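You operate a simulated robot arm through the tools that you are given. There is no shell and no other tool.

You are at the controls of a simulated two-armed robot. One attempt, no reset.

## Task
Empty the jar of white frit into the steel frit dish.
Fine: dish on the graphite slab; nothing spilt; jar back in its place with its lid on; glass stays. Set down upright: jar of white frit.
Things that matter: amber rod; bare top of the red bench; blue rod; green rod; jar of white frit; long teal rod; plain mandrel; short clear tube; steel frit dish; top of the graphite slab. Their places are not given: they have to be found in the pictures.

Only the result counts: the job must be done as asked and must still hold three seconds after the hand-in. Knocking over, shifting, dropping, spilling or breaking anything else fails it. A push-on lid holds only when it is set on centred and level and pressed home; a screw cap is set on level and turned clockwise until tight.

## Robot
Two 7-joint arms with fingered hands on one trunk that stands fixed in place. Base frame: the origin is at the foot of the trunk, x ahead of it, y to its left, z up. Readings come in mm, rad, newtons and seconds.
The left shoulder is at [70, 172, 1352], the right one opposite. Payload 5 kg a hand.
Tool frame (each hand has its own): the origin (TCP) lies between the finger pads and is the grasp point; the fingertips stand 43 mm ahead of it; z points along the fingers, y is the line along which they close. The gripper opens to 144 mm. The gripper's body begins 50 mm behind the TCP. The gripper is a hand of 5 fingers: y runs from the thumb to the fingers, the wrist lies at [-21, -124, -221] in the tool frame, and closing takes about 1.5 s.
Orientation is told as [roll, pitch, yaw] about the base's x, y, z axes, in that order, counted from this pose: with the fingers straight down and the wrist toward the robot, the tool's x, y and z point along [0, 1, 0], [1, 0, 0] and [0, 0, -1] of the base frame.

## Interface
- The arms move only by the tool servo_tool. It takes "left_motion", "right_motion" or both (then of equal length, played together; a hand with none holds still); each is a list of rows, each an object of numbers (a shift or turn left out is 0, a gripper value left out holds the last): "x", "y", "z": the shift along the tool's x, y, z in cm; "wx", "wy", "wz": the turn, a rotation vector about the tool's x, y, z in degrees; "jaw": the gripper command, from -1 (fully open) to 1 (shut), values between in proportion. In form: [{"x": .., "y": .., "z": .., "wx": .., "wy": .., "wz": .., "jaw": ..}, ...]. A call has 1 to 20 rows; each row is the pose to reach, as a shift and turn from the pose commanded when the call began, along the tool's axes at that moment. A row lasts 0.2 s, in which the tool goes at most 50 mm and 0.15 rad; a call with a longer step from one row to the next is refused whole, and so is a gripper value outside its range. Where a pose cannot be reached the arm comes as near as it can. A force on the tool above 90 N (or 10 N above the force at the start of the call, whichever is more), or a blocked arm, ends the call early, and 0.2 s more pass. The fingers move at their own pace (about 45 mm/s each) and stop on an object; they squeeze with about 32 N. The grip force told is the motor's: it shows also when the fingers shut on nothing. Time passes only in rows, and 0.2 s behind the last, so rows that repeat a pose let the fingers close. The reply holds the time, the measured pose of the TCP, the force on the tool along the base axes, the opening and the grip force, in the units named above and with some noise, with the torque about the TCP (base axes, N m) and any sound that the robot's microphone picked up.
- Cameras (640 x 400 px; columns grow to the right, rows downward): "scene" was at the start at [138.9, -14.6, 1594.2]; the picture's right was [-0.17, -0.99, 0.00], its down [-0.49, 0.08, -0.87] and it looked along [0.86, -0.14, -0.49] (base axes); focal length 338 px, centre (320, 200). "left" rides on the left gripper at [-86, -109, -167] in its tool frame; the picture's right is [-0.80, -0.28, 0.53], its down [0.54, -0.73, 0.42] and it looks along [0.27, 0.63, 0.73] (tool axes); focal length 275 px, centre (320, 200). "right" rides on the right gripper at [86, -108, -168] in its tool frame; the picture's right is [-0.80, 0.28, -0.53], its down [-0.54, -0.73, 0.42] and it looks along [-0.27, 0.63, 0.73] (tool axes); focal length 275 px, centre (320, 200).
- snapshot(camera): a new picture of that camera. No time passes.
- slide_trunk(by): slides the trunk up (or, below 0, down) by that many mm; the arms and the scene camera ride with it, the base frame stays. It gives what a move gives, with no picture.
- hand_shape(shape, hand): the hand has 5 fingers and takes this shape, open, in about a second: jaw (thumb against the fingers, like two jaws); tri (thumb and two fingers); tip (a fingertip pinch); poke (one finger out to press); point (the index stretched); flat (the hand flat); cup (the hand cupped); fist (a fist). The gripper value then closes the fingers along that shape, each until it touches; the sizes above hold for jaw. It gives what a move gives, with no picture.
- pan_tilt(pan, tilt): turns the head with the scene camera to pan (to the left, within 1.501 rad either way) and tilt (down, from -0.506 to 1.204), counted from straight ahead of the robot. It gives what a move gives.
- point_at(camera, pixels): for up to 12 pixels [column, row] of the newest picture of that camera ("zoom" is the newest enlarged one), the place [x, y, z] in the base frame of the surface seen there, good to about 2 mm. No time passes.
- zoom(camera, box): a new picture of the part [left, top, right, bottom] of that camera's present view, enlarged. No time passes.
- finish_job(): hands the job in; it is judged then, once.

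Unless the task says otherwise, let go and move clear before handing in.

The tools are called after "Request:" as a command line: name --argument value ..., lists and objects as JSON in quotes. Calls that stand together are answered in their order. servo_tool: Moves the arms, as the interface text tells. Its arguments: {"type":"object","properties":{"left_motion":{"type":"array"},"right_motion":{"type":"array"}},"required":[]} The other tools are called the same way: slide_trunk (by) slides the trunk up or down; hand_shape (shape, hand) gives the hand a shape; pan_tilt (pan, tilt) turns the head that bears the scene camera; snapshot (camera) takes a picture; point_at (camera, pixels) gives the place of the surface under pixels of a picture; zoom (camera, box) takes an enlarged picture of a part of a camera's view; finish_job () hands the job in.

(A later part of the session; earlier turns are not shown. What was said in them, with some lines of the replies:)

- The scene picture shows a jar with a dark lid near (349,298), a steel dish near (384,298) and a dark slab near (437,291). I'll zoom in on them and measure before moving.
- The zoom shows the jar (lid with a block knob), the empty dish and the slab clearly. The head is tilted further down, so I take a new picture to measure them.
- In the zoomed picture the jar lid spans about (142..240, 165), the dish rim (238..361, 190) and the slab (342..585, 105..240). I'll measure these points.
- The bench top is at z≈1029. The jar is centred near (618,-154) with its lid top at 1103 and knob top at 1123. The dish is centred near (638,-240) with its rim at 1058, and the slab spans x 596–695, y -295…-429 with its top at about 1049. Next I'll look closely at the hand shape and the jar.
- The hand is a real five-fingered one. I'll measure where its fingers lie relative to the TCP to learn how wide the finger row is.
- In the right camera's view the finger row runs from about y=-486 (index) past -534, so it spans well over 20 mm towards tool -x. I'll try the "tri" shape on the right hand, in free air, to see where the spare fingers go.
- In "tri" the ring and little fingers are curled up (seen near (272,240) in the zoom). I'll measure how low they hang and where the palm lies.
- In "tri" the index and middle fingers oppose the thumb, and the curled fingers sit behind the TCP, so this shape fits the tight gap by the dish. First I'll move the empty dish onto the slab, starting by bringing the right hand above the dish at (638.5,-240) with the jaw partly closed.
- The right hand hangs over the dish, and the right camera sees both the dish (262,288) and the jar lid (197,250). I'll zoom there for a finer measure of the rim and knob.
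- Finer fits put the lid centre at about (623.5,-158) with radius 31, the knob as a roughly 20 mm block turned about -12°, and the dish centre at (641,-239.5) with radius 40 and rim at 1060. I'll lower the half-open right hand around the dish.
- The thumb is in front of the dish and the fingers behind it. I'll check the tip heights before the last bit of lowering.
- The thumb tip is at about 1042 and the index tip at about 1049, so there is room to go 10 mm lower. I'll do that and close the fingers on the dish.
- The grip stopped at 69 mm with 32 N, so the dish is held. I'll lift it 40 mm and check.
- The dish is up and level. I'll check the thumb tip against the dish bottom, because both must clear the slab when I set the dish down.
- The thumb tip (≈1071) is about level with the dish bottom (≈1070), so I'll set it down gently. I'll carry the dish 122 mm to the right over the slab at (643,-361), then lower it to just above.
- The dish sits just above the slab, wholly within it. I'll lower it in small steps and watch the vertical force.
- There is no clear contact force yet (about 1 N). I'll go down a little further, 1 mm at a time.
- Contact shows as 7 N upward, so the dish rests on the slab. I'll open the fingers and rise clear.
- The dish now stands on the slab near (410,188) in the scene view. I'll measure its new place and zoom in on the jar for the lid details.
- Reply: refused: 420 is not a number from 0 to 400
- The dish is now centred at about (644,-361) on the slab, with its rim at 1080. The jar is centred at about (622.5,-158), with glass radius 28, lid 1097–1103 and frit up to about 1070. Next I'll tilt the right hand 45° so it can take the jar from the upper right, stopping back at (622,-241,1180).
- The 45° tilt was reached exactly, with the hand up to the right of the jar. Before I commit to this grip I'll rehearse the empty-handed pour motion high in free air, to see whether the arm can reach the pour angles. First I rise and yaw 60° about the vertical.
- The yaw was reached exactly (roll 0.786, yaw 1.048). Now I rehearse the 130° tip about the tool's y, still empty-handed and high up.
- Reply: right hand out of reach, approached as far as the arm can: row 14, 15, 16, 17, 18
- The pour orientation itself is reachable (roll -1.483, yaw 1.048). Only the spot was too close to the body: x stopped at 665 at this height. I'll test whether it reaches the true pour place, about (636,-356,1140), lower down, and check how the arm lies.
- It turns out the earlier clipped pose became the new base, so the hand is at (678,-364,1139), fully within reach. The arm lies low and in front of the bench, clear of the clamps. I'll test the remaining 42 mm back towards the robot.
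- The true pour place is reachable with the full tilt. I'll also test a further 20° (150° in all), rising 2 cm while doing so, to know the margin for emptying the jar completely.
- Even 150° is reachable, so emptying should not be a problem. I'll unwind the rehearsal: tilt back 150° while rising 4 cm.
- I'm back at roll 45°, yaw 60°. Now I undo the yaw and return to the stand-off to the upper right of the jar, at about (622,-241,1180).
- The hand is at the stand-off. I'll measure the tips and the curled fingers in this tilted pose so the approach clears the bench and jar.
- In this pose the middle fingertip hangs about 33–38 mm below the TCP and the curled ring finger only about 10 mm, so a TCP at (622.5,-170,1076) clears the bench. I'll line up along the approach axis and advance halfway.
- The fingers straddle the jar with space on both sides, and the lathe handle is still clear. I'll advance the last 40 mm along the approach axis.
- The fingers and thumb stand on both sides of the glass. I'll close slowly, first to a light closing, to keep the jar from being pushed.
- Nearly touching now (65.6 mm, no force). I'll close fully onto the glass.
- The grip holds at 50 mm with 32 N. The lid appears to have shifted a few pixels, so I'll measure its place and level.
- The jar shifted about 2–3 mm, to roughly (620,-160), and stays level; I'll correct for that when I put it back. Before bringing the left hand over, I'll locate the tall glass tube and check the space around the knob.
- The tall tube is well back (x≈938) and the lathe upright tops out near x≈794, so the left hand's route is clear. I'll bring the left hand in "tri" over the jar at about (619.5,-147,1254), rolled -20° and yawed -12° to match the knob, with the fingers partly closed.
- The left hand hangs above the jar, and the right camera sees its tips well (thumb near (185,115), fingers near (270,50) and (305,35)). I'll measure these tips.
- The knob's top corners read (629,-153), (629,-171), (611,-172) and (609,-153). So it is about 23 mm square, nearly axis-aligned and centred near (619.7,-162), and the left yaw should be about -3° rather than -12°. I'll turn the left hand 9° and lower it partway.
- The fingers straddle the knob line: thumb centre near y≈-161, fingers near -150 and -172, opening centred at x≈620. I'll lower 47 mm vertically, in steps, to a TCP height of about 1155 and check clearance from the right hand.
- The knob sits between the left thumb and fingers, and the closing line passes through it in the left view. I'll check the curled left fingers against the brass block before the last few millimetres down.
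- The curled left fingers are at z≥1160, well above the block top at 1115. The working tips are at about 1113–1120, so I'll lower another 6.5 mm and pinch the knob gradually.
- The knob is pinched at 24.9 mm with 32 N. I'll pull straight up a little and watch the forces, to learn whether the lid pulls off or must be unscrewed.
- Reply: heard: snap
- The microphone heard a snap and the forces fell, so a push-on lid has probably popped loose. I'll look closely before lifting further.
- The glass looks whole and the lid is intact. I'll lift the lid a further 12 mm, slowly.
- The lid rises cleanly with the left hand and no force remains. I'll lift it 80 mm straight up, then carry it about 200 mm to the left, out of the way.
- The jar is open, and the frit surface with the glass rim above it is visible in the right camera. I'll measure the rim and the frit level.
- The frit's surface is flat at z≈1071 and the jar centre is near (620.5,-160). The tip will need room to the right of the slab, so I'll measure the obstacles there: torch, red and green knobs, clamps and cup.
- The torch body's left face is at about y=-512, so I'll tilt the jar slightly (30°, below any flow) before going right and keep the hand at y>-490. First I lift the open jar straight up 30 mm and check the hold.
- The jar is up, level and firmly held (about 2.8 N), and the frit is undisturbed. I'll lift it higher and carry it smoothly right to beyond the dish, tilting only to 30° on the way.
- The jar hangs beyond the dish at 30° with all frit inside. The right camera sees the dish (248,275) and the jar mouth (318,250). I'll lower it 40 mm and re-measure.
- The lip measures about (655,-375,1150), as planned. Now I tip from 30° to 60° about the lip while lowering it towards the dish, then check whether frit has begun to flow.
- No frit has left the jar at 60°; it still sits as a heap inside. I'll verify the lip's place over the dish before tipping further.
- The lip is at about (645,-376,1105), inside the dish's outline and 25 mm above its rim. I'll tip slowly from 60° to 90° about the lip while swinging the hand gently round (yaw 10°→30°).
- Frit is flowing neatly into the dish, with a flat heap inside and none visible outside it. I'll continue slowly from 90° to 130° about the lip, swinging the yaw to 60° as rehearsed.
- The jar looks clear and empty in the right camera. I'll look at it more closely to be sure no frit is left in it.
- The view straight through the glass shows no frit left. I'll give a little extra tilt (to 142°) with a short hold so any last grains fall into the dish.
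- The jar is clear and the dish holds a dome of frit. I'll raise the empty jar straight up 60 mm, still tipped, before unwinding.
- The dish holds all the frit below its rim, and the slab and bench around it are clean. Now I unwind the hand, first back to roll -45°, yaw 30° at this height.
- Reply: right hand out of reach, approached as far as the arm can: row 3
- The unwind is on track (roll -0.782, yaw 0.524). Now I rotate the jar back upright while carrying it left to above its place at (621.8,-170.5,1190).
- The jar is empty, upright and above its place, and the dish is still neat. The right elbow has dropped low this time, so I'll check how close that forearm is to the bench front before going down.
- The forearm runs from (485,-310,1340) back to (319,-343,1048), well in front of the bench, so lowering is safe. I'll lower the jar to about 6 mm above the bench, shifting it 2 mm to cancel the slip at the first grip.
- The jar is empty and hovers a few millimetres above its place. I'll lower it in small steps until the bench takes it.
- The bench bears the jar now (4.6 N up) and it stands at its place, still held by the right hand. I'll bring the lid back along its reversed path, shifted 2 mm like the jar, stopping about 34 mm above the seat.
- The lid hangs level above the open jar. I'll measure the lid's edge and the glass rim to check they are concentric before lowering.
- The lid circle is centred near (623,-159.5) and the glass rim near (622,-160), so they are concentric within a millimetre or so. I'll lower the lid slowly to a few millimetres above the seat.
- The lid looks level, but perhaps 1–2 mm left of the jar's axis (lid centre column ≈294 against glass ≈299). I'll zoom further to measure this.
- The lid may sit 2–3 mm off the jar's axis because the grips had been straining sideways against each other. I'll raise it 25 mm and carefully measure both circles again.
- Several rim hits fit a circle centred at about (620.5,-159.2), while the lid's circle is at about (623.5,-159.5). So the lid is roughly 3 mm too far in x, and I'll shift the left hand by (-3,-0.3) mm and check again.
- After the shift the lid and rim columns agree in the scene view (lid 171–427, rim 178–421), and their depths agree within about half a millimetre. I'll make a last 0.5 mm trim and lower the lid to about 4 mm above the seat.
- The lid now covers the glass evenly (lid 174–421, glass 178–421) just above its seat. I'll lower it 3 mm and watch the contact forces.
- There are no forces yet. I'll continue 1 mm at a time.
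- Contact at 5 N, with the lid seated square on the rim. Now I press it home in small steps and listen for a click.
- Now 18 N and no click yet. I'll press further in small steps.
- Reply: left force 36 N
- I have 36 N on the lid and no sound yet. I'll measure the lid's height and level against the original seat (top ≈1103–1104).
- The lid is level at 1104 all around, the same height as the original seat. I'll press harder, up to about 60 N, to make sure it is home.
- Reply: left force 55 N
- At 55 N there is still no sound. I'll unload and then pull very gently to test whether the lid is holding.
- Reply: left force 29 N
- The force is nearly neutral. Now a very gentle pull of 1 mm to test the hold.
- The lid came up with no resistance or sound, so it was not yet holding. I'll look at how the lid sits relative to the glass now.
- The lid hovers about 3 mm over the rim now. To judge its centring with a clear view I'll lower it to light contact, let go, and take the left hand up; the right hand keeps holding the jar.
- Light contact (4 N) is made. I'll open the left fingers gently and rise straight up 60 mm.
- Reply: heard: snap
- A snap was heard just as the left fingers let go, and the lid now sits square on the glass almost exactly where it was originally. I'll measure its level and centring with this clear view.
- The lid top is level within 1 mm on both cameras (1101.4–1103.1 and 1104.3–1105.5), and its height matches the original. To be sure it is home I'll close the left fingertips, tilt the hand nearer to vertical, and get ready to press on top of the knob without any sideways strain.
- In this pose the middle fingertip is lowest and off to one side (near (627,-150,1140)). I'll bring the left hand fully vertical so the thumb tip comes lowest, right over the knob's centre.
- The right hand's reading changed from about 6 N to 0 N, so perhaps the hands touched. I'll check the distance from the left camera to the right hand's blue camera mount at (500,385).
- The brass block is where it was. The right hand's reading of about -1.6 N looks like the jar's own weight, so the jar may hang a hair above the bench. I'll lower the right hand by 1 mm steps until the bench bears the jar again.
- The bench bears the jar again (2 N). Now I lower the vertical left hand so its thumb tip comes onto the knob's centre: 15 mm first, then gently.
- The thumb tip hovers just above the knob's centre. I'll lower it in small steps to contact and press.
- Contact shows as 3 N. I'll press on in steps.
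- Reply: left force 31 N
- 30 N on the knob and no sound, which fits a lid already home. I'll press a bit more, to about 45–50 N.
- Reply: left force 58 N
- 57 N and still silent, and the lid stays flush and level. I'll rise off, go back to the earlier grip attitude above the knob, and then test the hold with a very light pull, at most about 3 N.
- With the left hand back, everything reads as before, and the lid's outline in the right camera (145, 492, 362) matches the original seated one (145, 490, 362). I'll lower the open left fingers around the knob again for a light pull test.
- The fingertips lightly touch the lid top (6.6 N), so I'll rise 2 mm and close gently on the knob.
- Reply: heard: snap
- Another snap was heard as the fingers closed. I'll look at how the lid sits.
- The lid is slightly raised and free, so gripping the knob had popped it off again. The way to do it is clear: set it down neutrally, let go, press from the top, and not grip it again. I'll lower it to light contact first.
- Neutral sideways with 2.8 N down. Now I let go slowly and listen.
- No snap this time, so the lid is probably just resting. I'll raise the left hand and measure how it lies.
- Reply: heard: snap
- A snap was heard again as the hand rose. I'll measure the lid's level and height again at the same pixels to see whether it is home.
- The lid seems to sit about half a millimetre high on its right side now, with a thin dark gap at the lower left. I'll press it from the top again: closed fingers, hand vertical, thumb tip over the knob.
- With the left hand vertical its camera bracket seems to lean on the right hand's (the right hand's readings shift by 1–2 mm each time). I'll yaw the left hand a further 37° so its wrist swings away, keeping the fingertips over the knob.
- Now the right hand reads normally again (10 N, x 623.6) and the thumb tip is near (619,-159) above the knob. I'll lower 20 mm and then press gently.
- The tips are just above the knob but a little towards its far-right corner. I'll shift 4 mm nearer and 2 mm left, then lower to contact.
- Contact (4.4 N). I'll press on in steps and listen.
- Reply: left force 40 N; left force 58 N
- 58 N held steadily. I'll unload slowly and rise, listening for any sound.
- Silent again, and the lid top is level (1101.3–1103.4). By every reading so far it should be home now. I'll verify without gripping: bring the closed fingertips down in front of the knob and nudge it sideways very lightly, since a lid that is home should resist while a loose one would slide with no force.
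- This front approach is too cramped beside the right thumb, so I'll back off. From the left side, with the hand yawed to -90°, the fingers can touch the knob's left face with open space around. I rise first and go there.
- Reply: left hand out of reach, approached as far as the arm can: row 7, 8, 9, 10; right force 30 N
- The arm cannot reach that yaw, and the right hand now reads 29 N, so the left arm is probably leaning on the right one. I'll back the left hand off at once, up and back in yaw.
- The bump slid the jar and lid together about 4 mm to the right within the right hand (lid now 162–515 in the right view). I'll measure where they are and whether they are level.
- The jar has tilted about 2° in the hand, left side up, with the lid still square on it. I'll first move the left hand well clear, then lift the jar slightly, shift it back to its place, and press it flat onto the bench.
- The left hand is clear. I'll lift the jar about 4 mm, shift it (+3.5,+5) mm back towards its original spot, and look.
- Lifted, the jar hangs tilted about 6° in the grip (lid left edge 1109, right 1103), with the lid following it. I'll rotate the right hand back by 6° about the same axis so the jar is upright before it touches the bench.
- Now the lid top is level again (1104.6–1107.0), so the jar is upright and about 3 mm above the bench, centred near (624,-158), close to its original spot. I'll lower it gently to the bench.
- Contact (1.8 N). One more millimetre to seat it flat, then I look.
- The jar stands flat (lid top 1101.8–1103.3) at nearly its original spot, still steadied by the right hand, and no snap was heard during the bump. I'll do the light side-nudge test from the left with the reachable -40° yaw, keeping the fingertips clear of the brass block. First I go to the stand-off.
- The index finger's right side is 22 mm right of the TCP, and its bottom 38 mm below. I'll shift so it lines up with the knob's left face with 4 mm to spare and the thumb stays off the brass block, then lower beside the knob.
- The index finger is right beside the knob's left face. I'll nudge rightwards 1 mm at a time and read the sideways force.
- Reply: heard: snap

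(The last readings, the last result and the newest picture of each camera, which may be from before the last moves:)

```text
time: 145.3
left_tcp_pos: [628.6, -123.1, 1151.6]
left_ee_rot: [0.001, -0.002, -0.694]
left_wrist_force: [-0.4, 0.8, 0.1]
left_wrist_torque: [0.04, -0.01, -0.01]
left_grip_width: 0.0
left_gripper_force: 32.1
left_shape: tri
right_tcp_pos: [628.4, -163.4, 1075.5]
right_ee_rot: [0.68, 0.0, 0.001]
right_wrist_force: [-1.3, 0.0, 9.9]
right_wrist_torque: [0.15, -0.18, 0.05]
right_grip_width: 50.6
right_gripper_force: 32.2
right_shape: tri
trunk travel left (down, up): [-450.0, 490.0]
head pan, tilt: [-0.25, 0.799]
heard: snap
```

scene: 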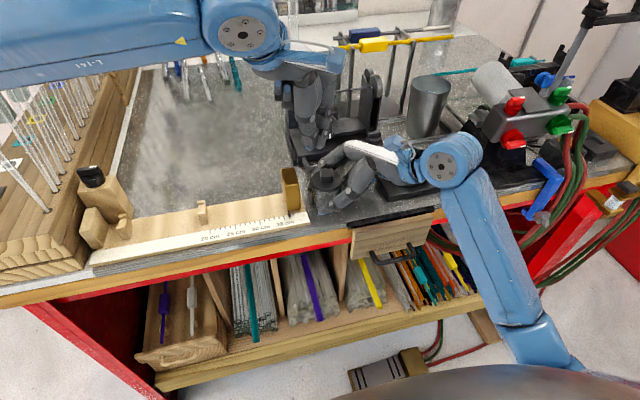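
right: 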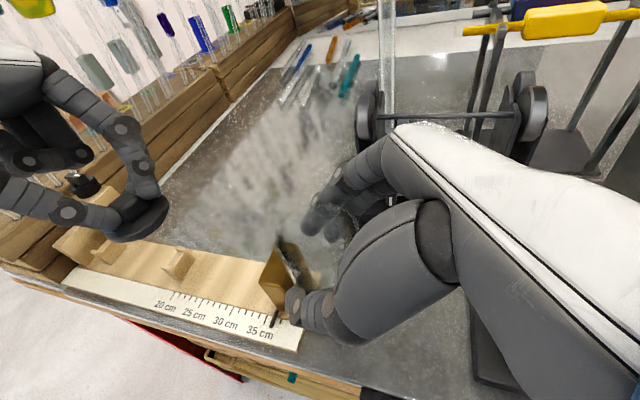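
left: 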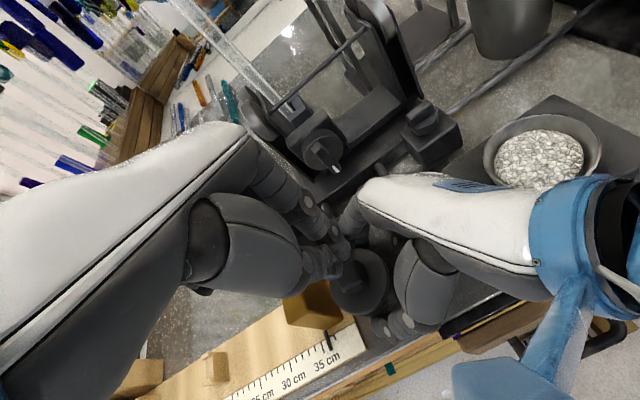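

Another snap: the nudge just popped the lid. That tells me it had been firmly home after the top press, and that it lets go at a small sideways force. So I'll re-centre it if needed, press from the top again, and then not touch it. First I back the finger off and look at the lid's place.

Request:
servo_tool --left_motion '[{"x": 0.15, "y": -0.13}, {"x": 0.3, "y": -0.26}, {"x": 0.3, "y": -0.26, "z": -1.0}, {"x": 0.3, "y": -0.26, "z": -3.0}, {"x": 0.3, "y": -0.26, "z": -5.0}, {"x": 0.3, "y": -0.26, "z": -5.0}]'

Request:
zoom --camera "scene" --box '[304, 158, 354, 208]'

Request:
zoom --camera "right" --box '[235, 180, 395, 280]'

```text
time: 146.7
left_tcp_pos: [630.4, -119.0, 1201.3]
left_ee_rot: [0.002, -0.002, -0.694]
left_wrist_force: [-0.7, -0.2, -0.3]
left_wrist_torque: [-0.02, 0.0, -0.01]
left_grip_width: 0.0
left_gripper_force: 31.8
left_shape: tri
right_tcp_pos: [626.9, -164.4, 1074.7]
right_ee_rot: [0.682, 0.0, 0.0]
right_wrist_force: [0.4, 1.4, 10.0]
right_wrist_torque: [0.18, -0.18, 0.02]
right_grip_width: 50.1
right_gripper_force: 32.2
right_shape: tri
trunk travel left (down, up): [-450.0, 490.0]
head pan, tilt: [-0.25, 0.799]
heard: snap
```

```text
8.00 times, centred on (329, 183) of scene
```

zoom: 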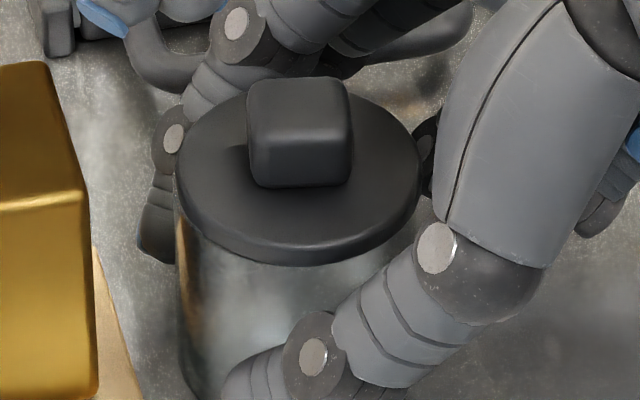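

```text
4.00 times, centred on (315, 230) of right
```

zoom: 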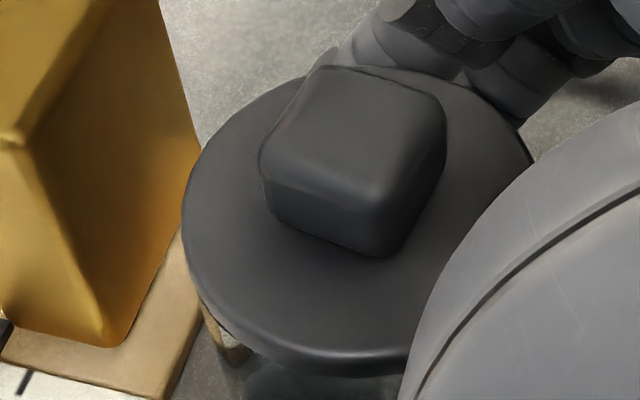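

A snap again as the finger moved away, and the brass block looks slightly different in the view. I'll check whether the finger touched the block, using the same zoom window as before the jar was grasped.

Request:
zoom --camera "scene" --box '[260, 90, 460, 220]'

Request:
point_at --camera "zoom" --pixels '[[85, 245], [118, 240], [133, 283], [100, 300], [133, 350], [100, 362], [60, 330], [140, 380]]'

Request:
zoom --camera "scene" --box '[284, 138, 364, 208]'

```text
3.08 times, centred on (360, 155) of scene
```

zoom: 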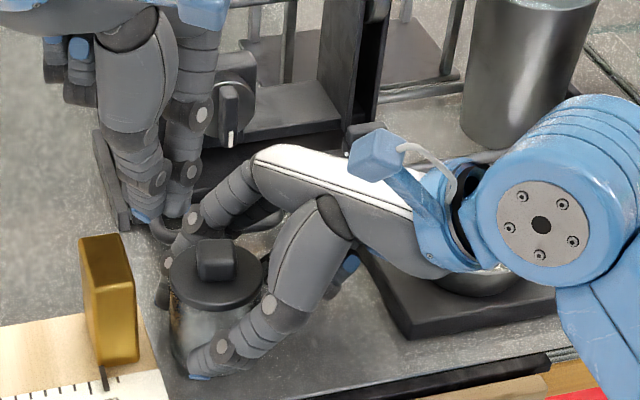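

```text
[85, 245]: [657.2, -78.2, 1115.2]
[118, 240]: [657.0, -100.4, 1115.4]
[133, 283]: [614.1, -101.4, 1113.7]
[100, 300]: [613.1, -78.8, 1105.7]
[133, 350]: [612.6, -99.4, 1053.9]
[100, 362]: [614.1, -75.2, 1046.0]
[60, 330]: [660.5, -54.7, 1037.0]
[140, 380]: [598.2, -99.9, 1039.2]
```

```text
5.71 times, centred on (324, 173) of scene
```

zoom: 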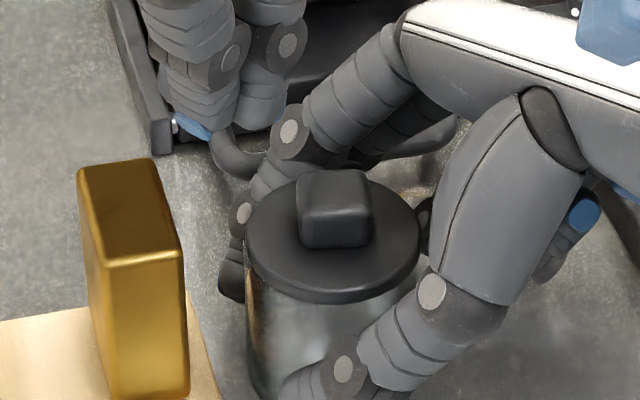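

The block reads within a millimetre of its old place. The pattern of snaps is now clear: the lid lets go when touched sideways and snaps on again as soon as the hand leaves it seated; the last snap came as the finger left, so it is on. I'll give one last straight press from the top, which twice caused no release, and then leave it alone. First I go above the knob.

Request:
servo_tool --left_motion '[{"x": -1.2, "y": 0.9, "z": 0}, {"x": -2.3, "y": 1.8, "z": 0}, {"x": -3.46, "y": 2.72, "z": 0}, {"x": -3.46, "y": 2.72, "z": 1.0}, {"x": -3.46, "y": 2.72, "z": 2.0}, {"x": -3.46, "y": 2.72, "z": 2.7}, {"x": -3.46, "y": 2.72, "z": 2.7}]'

Request:
zoom --camera "scene" --box '[304, 148, 354, 198]'

Request:
zoom --camera "right" --box '[235, 160, 395, 280]'

```text
time: 148.3
left_tcp_pos: [627.5, -162.9, 1174.2]
left_ee_rot: [0.001, -0.002, -0.694]
left_wrist_force: [-0.4, -0.2, 0.5]
left_wrist_torque: [-0.01, -0.02, -0.04]
left_grip_width: 0.0
left_gripper_force: 32.0
left_shape: tri
right_tcp_pos: [628.2, -164.9, 1075.6]
right_ee_rot: [0.682, -0.001, 0.001]
right_wrist_force: [0.7, 1.6, 9.2]
right_wrist_torque: [0.19, -0.18, 0.03]
right_grip_width: 50.6
right_gripper_force: 32.0
right_shape: tri
trunk travel left (down, up): [-450.0, 490.0]
head pan, tilt: [-0.25, 0.799]
```

```text
8.00 times, centred on (329, 173) of scene
```

zoom: 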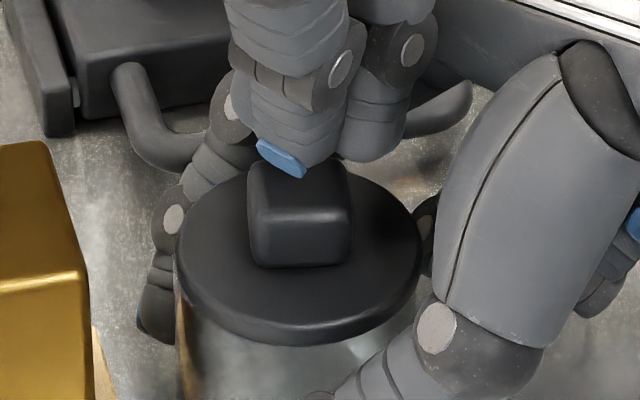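

```text
3.33 times, centred on (315, 220) of right
```

zoom: 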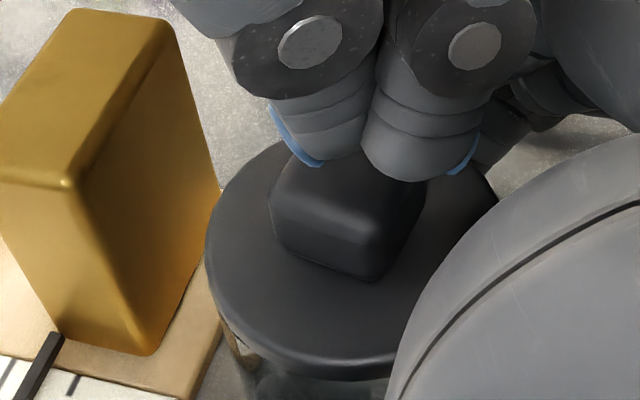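

The tips are over the knob. I'll lower to contact and press straight down moderately, about 30–40 N, as before.

Request:
servo_tool --left_motion '[{"z": 0.2}, {"z": 0.4}, {"z": 0.5}, {"z": 0.5}]'

```text
time: 149.3
left_tcp_pos: [629.2, -163.5, 1169.8]
left_ee_rot: [0.002, -0.001, -0.692]
left_wrist_force: [0.1, 0.3, -0.1]
left_wrist_torque: [0.03, -0.02, 0.0]
left_grip_width: 0.1
left_gripper_force: 31.6
left_shape: tri
right_tcp_pos: [627.7, -163.8, 1074.6]
right_ee_rot: [0.679, 0.001, -0.001]
right_wrist_force: [0.6, 0.3, 9.8]
right_wrist_torque: [0.19, -0.18, 0.01]
right_grip_width: 50.1
right_gripper_force: 31.7
right_shape: tri
trunk travel left (down, up): [-450.0, 490.0]
head pan, tilt: [-0.25, 0.799]
```

Request:
servo_tool --left_motion '[{"z": 0.15}, {"z": 0.3}, {"z": 0.45}, {"z": 0.6}, {"z": 0.6}]'

```text
time: 150.5
left_tcp_pos: [628.1, -163.1, 1166.8]
left_ee_rot: [0.001, -0.007, -0.694]
left_wrist_force: [0.3, -2.9, 26.7]
left_wrist_torque: [0.04, 0.07, -0.05]
left_grip_width: 0.0
left_gripper_force: 32.1
left_shape: tri
right_tcp_pos: [626.2, -164.7, 1073.4]
right_ee_rot: [0.681, -0.001, 0.0]
right_wrist_force: [5.0, 2.9, 2.3]
right_wrist_torque: [0.05, -0.27, -0.04]
right_grip_width: 50.1
right_gripper_force: 31.5
right_shape: tri
trunk travel left (down, up): [-450.0, 490.0]
head pan, tilt: [-0.25, 0.799]
```

Request:
servo_tool --left_motion '[{"z": 0.12}, {"z": 0.25}, {"z": 0.25}, {"z": 0.25}]'

```text
time: 151.5
left_tcp_pos: [628.4, -163.2, 1166.7]
left_ee_rot: [-0.001, -0.008, -0.693]
left_wrist_force: [0.6, 1.6, 54.9]
left_wrist_torque: [0.31, 0.24, -0.11]
left_grip_width: 0.2
left_gripper_force: 31.7
left_shape: tri
right_tcp_pos: [625.2, -163.0, 1076.0]
right_ee_rot: [0.679, -0.002, -0.001]
right_wrist_force: [8.2, -0.4, -5.8]
right_wrist_torque: [-0.13, -0.24, -0.22]
right_grip_width: 49.8
right_gripper_force: 31.7
right_shape: tri
trunk travel left (down, up): [-450.0, 490.0]
head pan, tilt: [-0.25, 0.799]
```

55 N straight down, with no sideways force. I'll unload slowly and lift the left hand well clear.

Request:
servo_tool --left_motion '[{"z": -0.2}, {"z": -0.4}, {"z": -0.6}, {"z": -0.8}, {"z": -1.1}, {"z": -1.6}, {"z": -3.0}, {"z": -6.0}, {"z": -9.0}, {"z": -9.0}]'

Request:
zoom --camera "scene" --box '[304, 158, 354, 208]'

Request:
point_at --camera "zoom" --pixels '[[200, 170], [215, 210], [270, 235], [340, 240], [395, 210], [405, 165], [385, 125], [230, 130], [310, 100], [180, 250], [300, 260]]'

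```text
time: 153.7
left_tcp_pos: [627.9, -163.2, 1249.2]
left_ee_rot: [0.002, -0.001, -0.694]
left_wrist_force: [-0.2, 0.4, 0.3]
left_wrist_torque: [-0.01, 0.03, -0.01]
left_grip_width: 0.1
left_gripper_force: 32.1
left_shape: tri
right_tcp_pos: [628.2, -164.1, 1074.4]
right_ee_rot: [0.682, 0.0, 0.002]
right_wrist_force: [-3.3, 2.1, 6.7]
right_wrist_torque: [0.15, -0.08, 0.04]
right_grip_width: 49.8
right_gripper_force: 32.2
right_shape: tri
trunk travel left (down, up): [-450.0, 490.0]
head pan, tilt: [-0.25, 0.799]
```

```text
8.00 times, centred on (329, 183) of scene
```

zoom: 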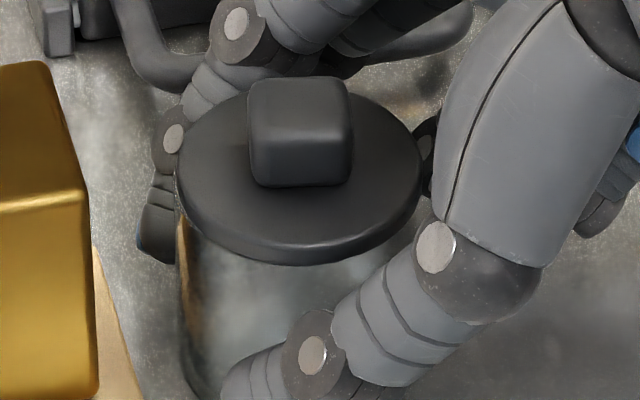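

```text
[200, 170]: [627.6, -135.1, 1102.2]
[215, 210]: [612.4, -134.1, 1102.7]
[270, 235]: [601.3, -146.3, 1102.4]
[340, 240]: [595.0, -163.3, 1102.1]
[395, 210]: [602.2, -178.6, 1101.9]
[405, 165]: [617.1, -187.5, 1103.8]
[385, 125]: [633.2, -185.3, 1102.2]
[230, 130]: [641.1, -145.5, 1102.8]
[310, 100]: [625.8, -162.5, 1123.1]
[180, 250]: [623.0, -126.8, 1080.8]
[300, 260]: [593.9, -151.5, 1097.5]
```

The lid is level (1101.9–1103.8) and nothing popped. Now I park the left hand away to the left, up and clear of everything.

Request:
servo_tool --left_motion '[{"z": -2.0}, {"z": -5.0}, {"x": 2.9, "y": -2.4, "z": -5.0}, {"x": 5.8, "y": -4.9, "z": -5.0}, {"x": 8.7, "y": -7.3, "z": -5.0}, {"x": 11.6, "y": -9.8, "z": -5.0}, {"x": 14.5, "y": -12.2, "z": -5.0}, {"x": 17.4, "y": -14.6, "z": -6.0}, {"x": 20.3, "y": -17.0, "z": -8.0}, {"x": 20.3, "y": -17.0, "z": -8.0}]'

Request:
snapshot --camera "scene"

```text
time: 155.9
left_tcp_pos: [627.5, 100.3, 1329.8]
left_ee_rot: [0.001, 0.0, -0.695]
left_wrist_force: [-0.3, 0.5, 1.1]
left_wrist_torque: [0.05, -0.01, -0.01]
left_grip_width: 0.0
left_gripper_force: 31.8
left_shape: tri
right_tcp_pos: [626.8, -164.6, 1074.1]
right_ee_rot: [0.683, 0.0, 0.002]
right_wrist_force: [-2.1, 2.0, 8.3]
right_wrist_torque: [0.14, -0.16, 0.07]
right_grip_width: 49.8
right_gripper_force: 32.1
right_shape: tri
trunk travel left (down, up): [-450.0, 490.0]
head pan, tilt: [-0.25, 0.799]
```

```text
taken
```

scene: 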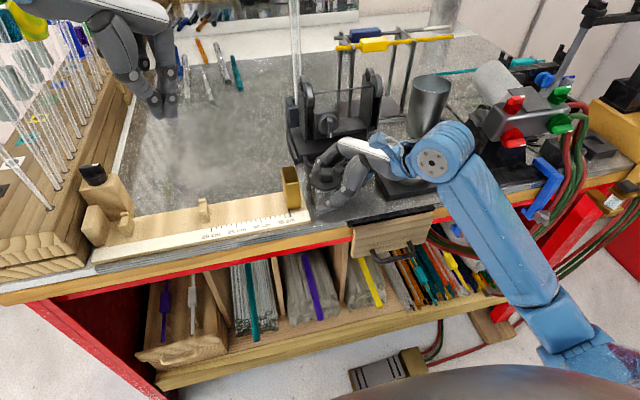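

The left hand is parked. The right hand presses the jar down with about 8 N; I'll ease that off by about 1 mm before letting go, so the jar doesn't jolt.

Request:
servo_tool --right_motion '[{"x": 0.05, "z": -0.062}, {"x": 0.05, "z": -0.062}]'

```text
time: 156.5
left_tcp_pos: [627.7, 100.5, 1329.5]
left_ee_rot: [0.003, -0.002, -0.694]
left_wrist_force: [0.1, 0.7, -0.5]
left_wrist_torque: [0.0, -0.02, 0.04]
left_grip_width: 0.0
left_gripper_force: 32.0
left_shape: tri
right_tcp_pos: [627.5, -164.5, 1074.5]
right_ee_rot: [0.681, 0.0, 0.0]
right_wrist_force: [-1.8, 0.7, 3.2]
right_wrist_torque: [-0.03, -0.1, 0.02]
right_grip_width: 49.7
right_gripper_force: 32.0
right_shape: tri
trunk travel left (down, up): [-450.0, 490.0]
head pan, tilt: [-0.25, 0.799]
```

Request:
servo_tool --right_motion '[{"x": 0.025, "z": -0.031}, {"x": 0.025, "z": -0.031, "jaw": 0.4}, {"x": 0.025, "z": -0.031, "jaw": 0.33}, {"x": 0.025, "z": -0.031, "jaw": 0.29}, {"x": 0.025, "z": -0.031, "jaw": 0.25}, {"x": 0.025, "z": -0.031, "jaw": 0.2}, {"x": 0.025, "z": -0.031, "jaw": 0.1}, {"x": 0.025, "z": -0.031, "jaw": 0.0}, {"x": 0.025, "z": -0.031, "jaw": -0.1}, {"x": 0.025, "z": -0.031, "jaw": -0.2}, {"x": 0.025, "z": -0.031, "jaw": -0.3}, {"x": 0.025, "z": -0.031, "jaw": -0.35}, {"x": 0.025, "z": -0.031, "jaw": -0.35}]'

Request:
zoom --camera "scene" --box '[284, 148, 384, 228]'

Request:
zoom --camera "right" --box '[225, 160, 405, 300]'

```text
time: 159.3
left_tcp_pos: [628.1, 100.3, 1329.1]
left_ee_rot: [0.002, -0.001, -0.691]
left_wrist_force: [0.2, 0.3, 0.7]
left_wrist_torque: [0.03, -0.03, -0.01]
left_grip_width: 0.0
left_gripper_force: 32.3
left_shape: tri
right_tcp_pos: [626.8, -163.5, 1074.9]
right_ee_rot: [0.681, 0.001, 0.001]
right_wrist_force: [-0.9, -0.6, 2.2]
right_wrist_torque: [0.04, -0.12, 0.04]
right_grip_width: 95.7
right_gripper_force: 0.1
right_shape: tri
trunk travel left (down, up): [-450.0, 490.0]
head pan, tilt: [-0.25, 0.799]
```

```text
5.00 times, centred on (334, 188) of scene
```

zoom: 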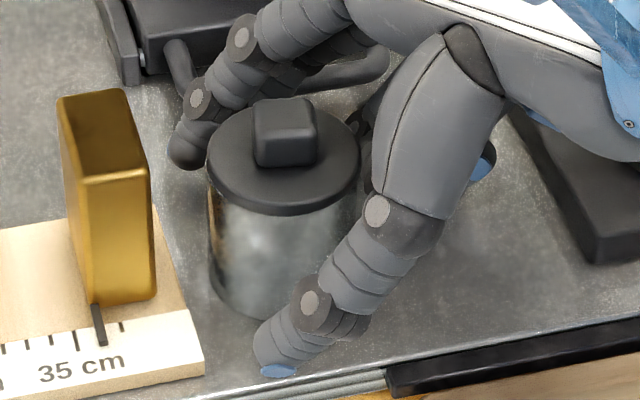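

```text
2.86 times, centred on (315, 230) of right
```

zoom: 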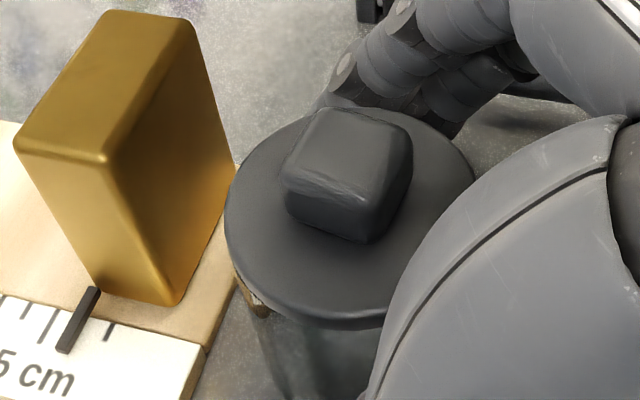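

The jar stands free with its lid on, and no sound was heard. I'll withdraw the right hand straight back along its approach line, slowly at first.

Request:
servo_tool --right_motion '[{"z": -0.5}, {"z": -1.2}, {"z": -2.2}, {"z": -3.5}, {"z": -5.5}, {"z": -8.0}, {"z": -11.0}, {"z": -11.0}]'

Request:
snapshot --camera "scene"

Request:
zoom --camera "scene" --box '[284, 148, 384, 228]'

Request:
snapshot --camera "right"

```text
time: 161.1
left_tcp_pos: [626.8, 101.2, 1328.9]
left_ee_rot: [0.001, -0.003, -0.693]
left_wrist_force: [0.5, -0.4, -0.2]
left_wrist_torque: [-0.01, -0.01, -0.03]
left_grip_width: 0.0
left_gripper_force: 32.2
left_shape: tri
right_tcp_pos: [627.7, -233.2, 1158.8]
right_ee_rot: [0.682, 0.003, 0.0]
right_wrist_force: [0.0, 0.5, -0.2]
right_wrist_torque: [0.01, -0.01, 0.0]
right_grip_width: 96.9
right_gripper_force: 0.1
right_shape: tri
trunk travel left (down, up): [-450.0, 490.0]
head pan, tilt: [-0.25, 0.799]
```

```text
taken
```

scene: 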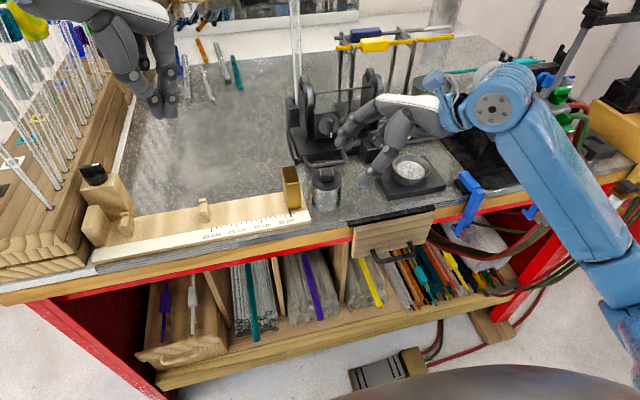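

```text
5.00 times, centred on (334, 188) of scene
```

zoom: 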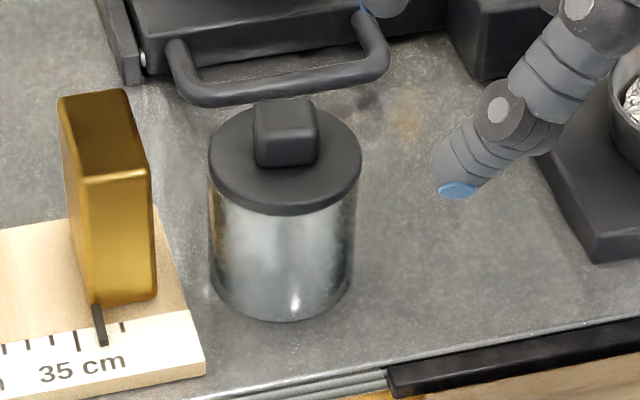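

```text
taken
```

right: 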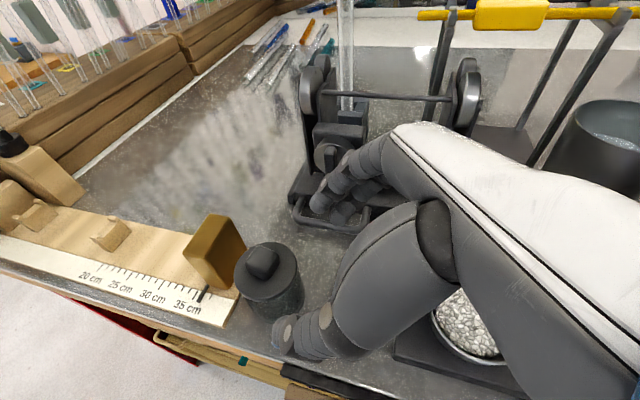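

The jar stands free and upright with its lid on. I'll zoom in to check the lid's centring and level, the jar's place, and the frit dish.

Request:
zoom --camera "scene" --box '[304, 158, 354, 208]'

Request:
point_at --camera "zoom" --pixels '[[195, 175], [210, 215], [260, 240], [340, 240], [390, 215], [405, 165], [385, 125], [220, 130], [300, 100], [300, 262], [183, 260], [415, 260]]'

Request:
zoom --camera "right" --box '[225, 230, 315, 330]'

Request:
point_at --camera "zoom" --pixels '[[210, 60], [170, 110], [200, 170], [270, 190], [350, 160], [370, 110], [330, 60], [270, 50], [265, 85], [200, 200], [380, 200], [290, 300]]'

```text
8.00 times, centred on (329, 183) of scene
```

zoom: 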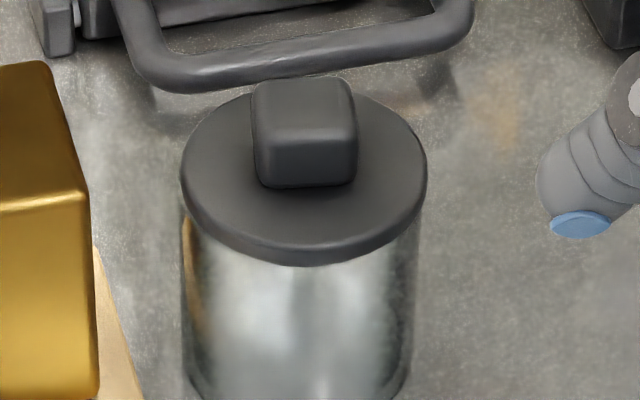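

```text
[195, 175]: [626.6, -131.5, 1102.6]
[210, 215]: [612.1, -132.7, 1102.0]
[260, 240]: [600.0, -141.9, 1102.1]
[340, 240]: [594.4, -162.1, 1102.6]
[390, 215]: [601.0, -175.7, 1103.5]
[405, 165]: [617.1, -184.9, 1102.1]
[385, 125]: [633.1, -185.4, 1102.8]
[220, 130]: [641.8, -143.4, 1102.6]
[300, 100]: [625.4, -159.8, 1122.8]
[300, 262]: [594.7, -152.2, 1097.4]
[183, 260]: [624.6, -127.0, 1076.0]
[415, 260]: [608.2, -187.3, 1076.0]
```

```text
4.00 times, centred on (270, 280) of right
```

zoom: 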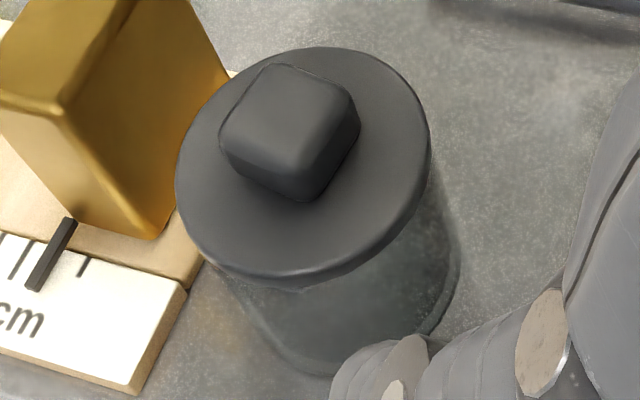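

```text
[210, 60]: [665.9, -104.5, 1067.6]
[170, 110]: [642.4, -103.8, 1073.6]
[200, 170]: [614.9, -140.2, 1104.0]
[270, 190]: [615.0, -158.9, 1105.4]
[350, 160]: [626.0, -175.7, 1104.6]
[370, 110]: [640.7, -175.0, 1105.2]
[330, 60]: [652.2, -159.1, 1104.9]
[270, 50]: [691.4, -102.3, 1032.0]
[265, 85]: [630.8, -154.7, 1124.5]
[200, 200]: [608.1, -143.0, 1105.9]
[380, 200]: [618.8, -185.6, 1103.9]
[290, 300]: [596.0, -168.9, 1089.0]
```

With a clear view the lid is level (1102.0–1103.5) and centred on the glass within about half a millimetre, and the jar stands at about (624,-158), 2 mm from where it began. Now I lift the right hand straight up, well clear of the dish.

Request:
servo_tool --right_motion '[{"x": 0.9, "z": -1.2}, {"x": 2.5, "z": -3.1}, {"x": 4.4, "z": -5.4}, {"x": 6.6, "z": -8.2}, {"x": 9.0, "z": -11.2}, {"x": 11.3, "z": -14.0}, {"x": 11.3, "z": -14.0}]'

Request:
pan_tilt --pan -0.35 --tilt 0.75

Request:
snapshot --camera "scene"

Request:
zoom --camera "scene" --box '[270, 140, 450, 250]'

```text
time: 162.7
left_tcp_pos: [627.8, 99.6, 1329.7]
left_ee_rot: [0.002, 0.001, -0.694]
left_wrist_force: [0.6, -0.9, 0.2]
left_wrist_torque: [-0.05, -0.01, 0.02]
left_grip_width: 0.4
left_gripper_force: 32.3
left_shape: tri
right_tcp_pos: [627.8, -235.1, 1342.4]
right_ee_rot: [0.682, 0.0, -0.001]
right_wrist_force: [0.0, 0.9, -0.4]
right_wrist_torque: [0.01, -0.01, -0.01]
right_grip_width: 96.9
right_gripper_force: 0.1
right_shape: tri
trunk travel left (down, up): [-450.0, 490.0]
head pan, tilt: [-0.25, 0.799]
```

```text
time: 163.3
left_tcp_pos: [627.4, 100.1, 1328.4]
left_ee_rot: [0.002, 0.0, -0.692]
left_wrist_force: [-1.2, 0.6, 0.4]
left_wrist_torque: [-0.03, -0.04, 0.02]
left_grip_width: 0.3
left_gripper_force: 31.8
left_shape: tri
right_tcp_pos: [628.4, -235.2, 1340.5]
right_ee_rot: [0.68, -0.001, -0.001]
right_wrist_force: [-0.3, 0.0, 0.4]
right_wrist_torque: [-0.01, 0.03, 0.01]
right_grip_width: 96.7
right_gripper_force: 0.1
right_shape: tri
trunk travel left (down, up): [-450.0, 490.0]
head pan, tilt: [-0.351, 0.75]
```

```text
taken
```

scene: 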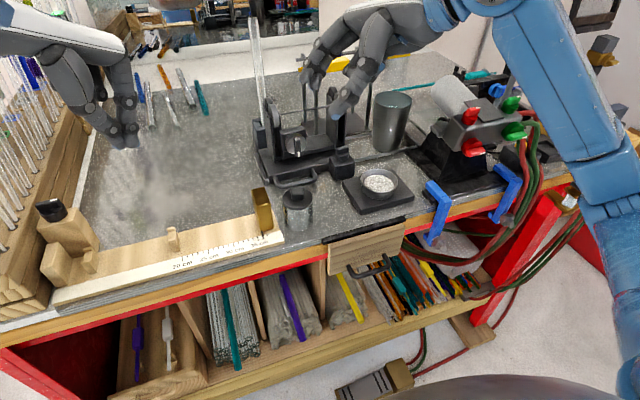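

```text
3.56 times, centred on (360, 195) of scene
```

zoom: 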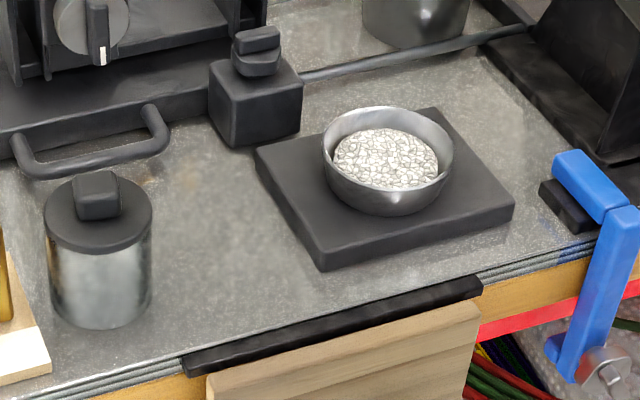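

All looks right: the frit lies inside the dish on the graphite slab with nothing spilt around it. The empty jar stands upright at its place with its lid level and centred, the glass rods behind are undisturbed, and both hands are empty and clear. A short wait first to make sure nothing moves or sounds.

Request:
servo_tool --left_motion '[{"z": 0}, {"z": 0}, {"z": 0}, {"z": 0}, {"z": 0}, {"z": 0}]' --right_motion '[{"z": 0}, {"z": 0}, {"z": 0}, {"z": 0}, {"z": 0}, {"z": 0}]'

Request:
zoom --camera "scene" --box '[240, 150, 340, 250]'

```text
time: 164.8
left_tcp_pos: [628.0, 102.0, 1329.2]
left_ee_rot: [0.001, -0.001, -0.694]
left_wrist_force: [0.3, -0.1, 0.3]
left_wrist_torque: [0.04, 0.03, 0.0]
left_grip_width: 0.0
left_gripper_force: 31.7
left_shape: tri
right_tcp_pos: [628.5, -234.1, 1341.7]
right_ee_rot: [0.682, -0.001, -0.001]
right_wrist_force: [-0.4, -0.1, 0.0]
right_wrist_torque: [-0.02, -0.01, 0.02]
right_grip_width: 96.5
right_gripper_force: 0.0
right_shape: tri
trunk travel left (down, up): [-450.0, 490.0]
head pan, tilt: [-0.351, 0.75]
```

```text
4.00 times, centred on (290, 200) of scene
```

zoom: 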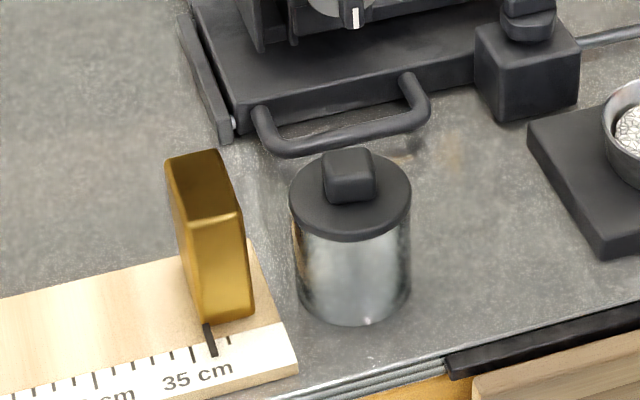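

Nothing moved and nothing sounded during the wait. The jar is closed and upright, and the small bright fleck near the bench edge at (370,357) was already there in the first picture. I'm handing the job in.

Request:
finish_job

```text
The job is handed in.
```

The job is handed in. The white frit is in the steel dish on the graphite slab, and I saw none spilt. The empty jar stands upright with its lid on, about 2 mm from where it began. Both hands are empty and clear.

- **Lid hold not tested at the end:** I pressed the lid straight down with about 55 N as the last contact. It measured level, and centred to about half a millimetre. I did not test its hold after that press, because gripping or nudging the knob earlier had popped it loose.
- **Brass block by the ruler:** my left hand probably brushed it. It may have moved about a millimetre, which is close to the limit of what I could measure.
- **Jar bumped after emptying:** the arms leaned on each other once, which slid the empty jar about 4 mm and tilted it in the right hand. I set it upright and moved it back to its spot before letting go.
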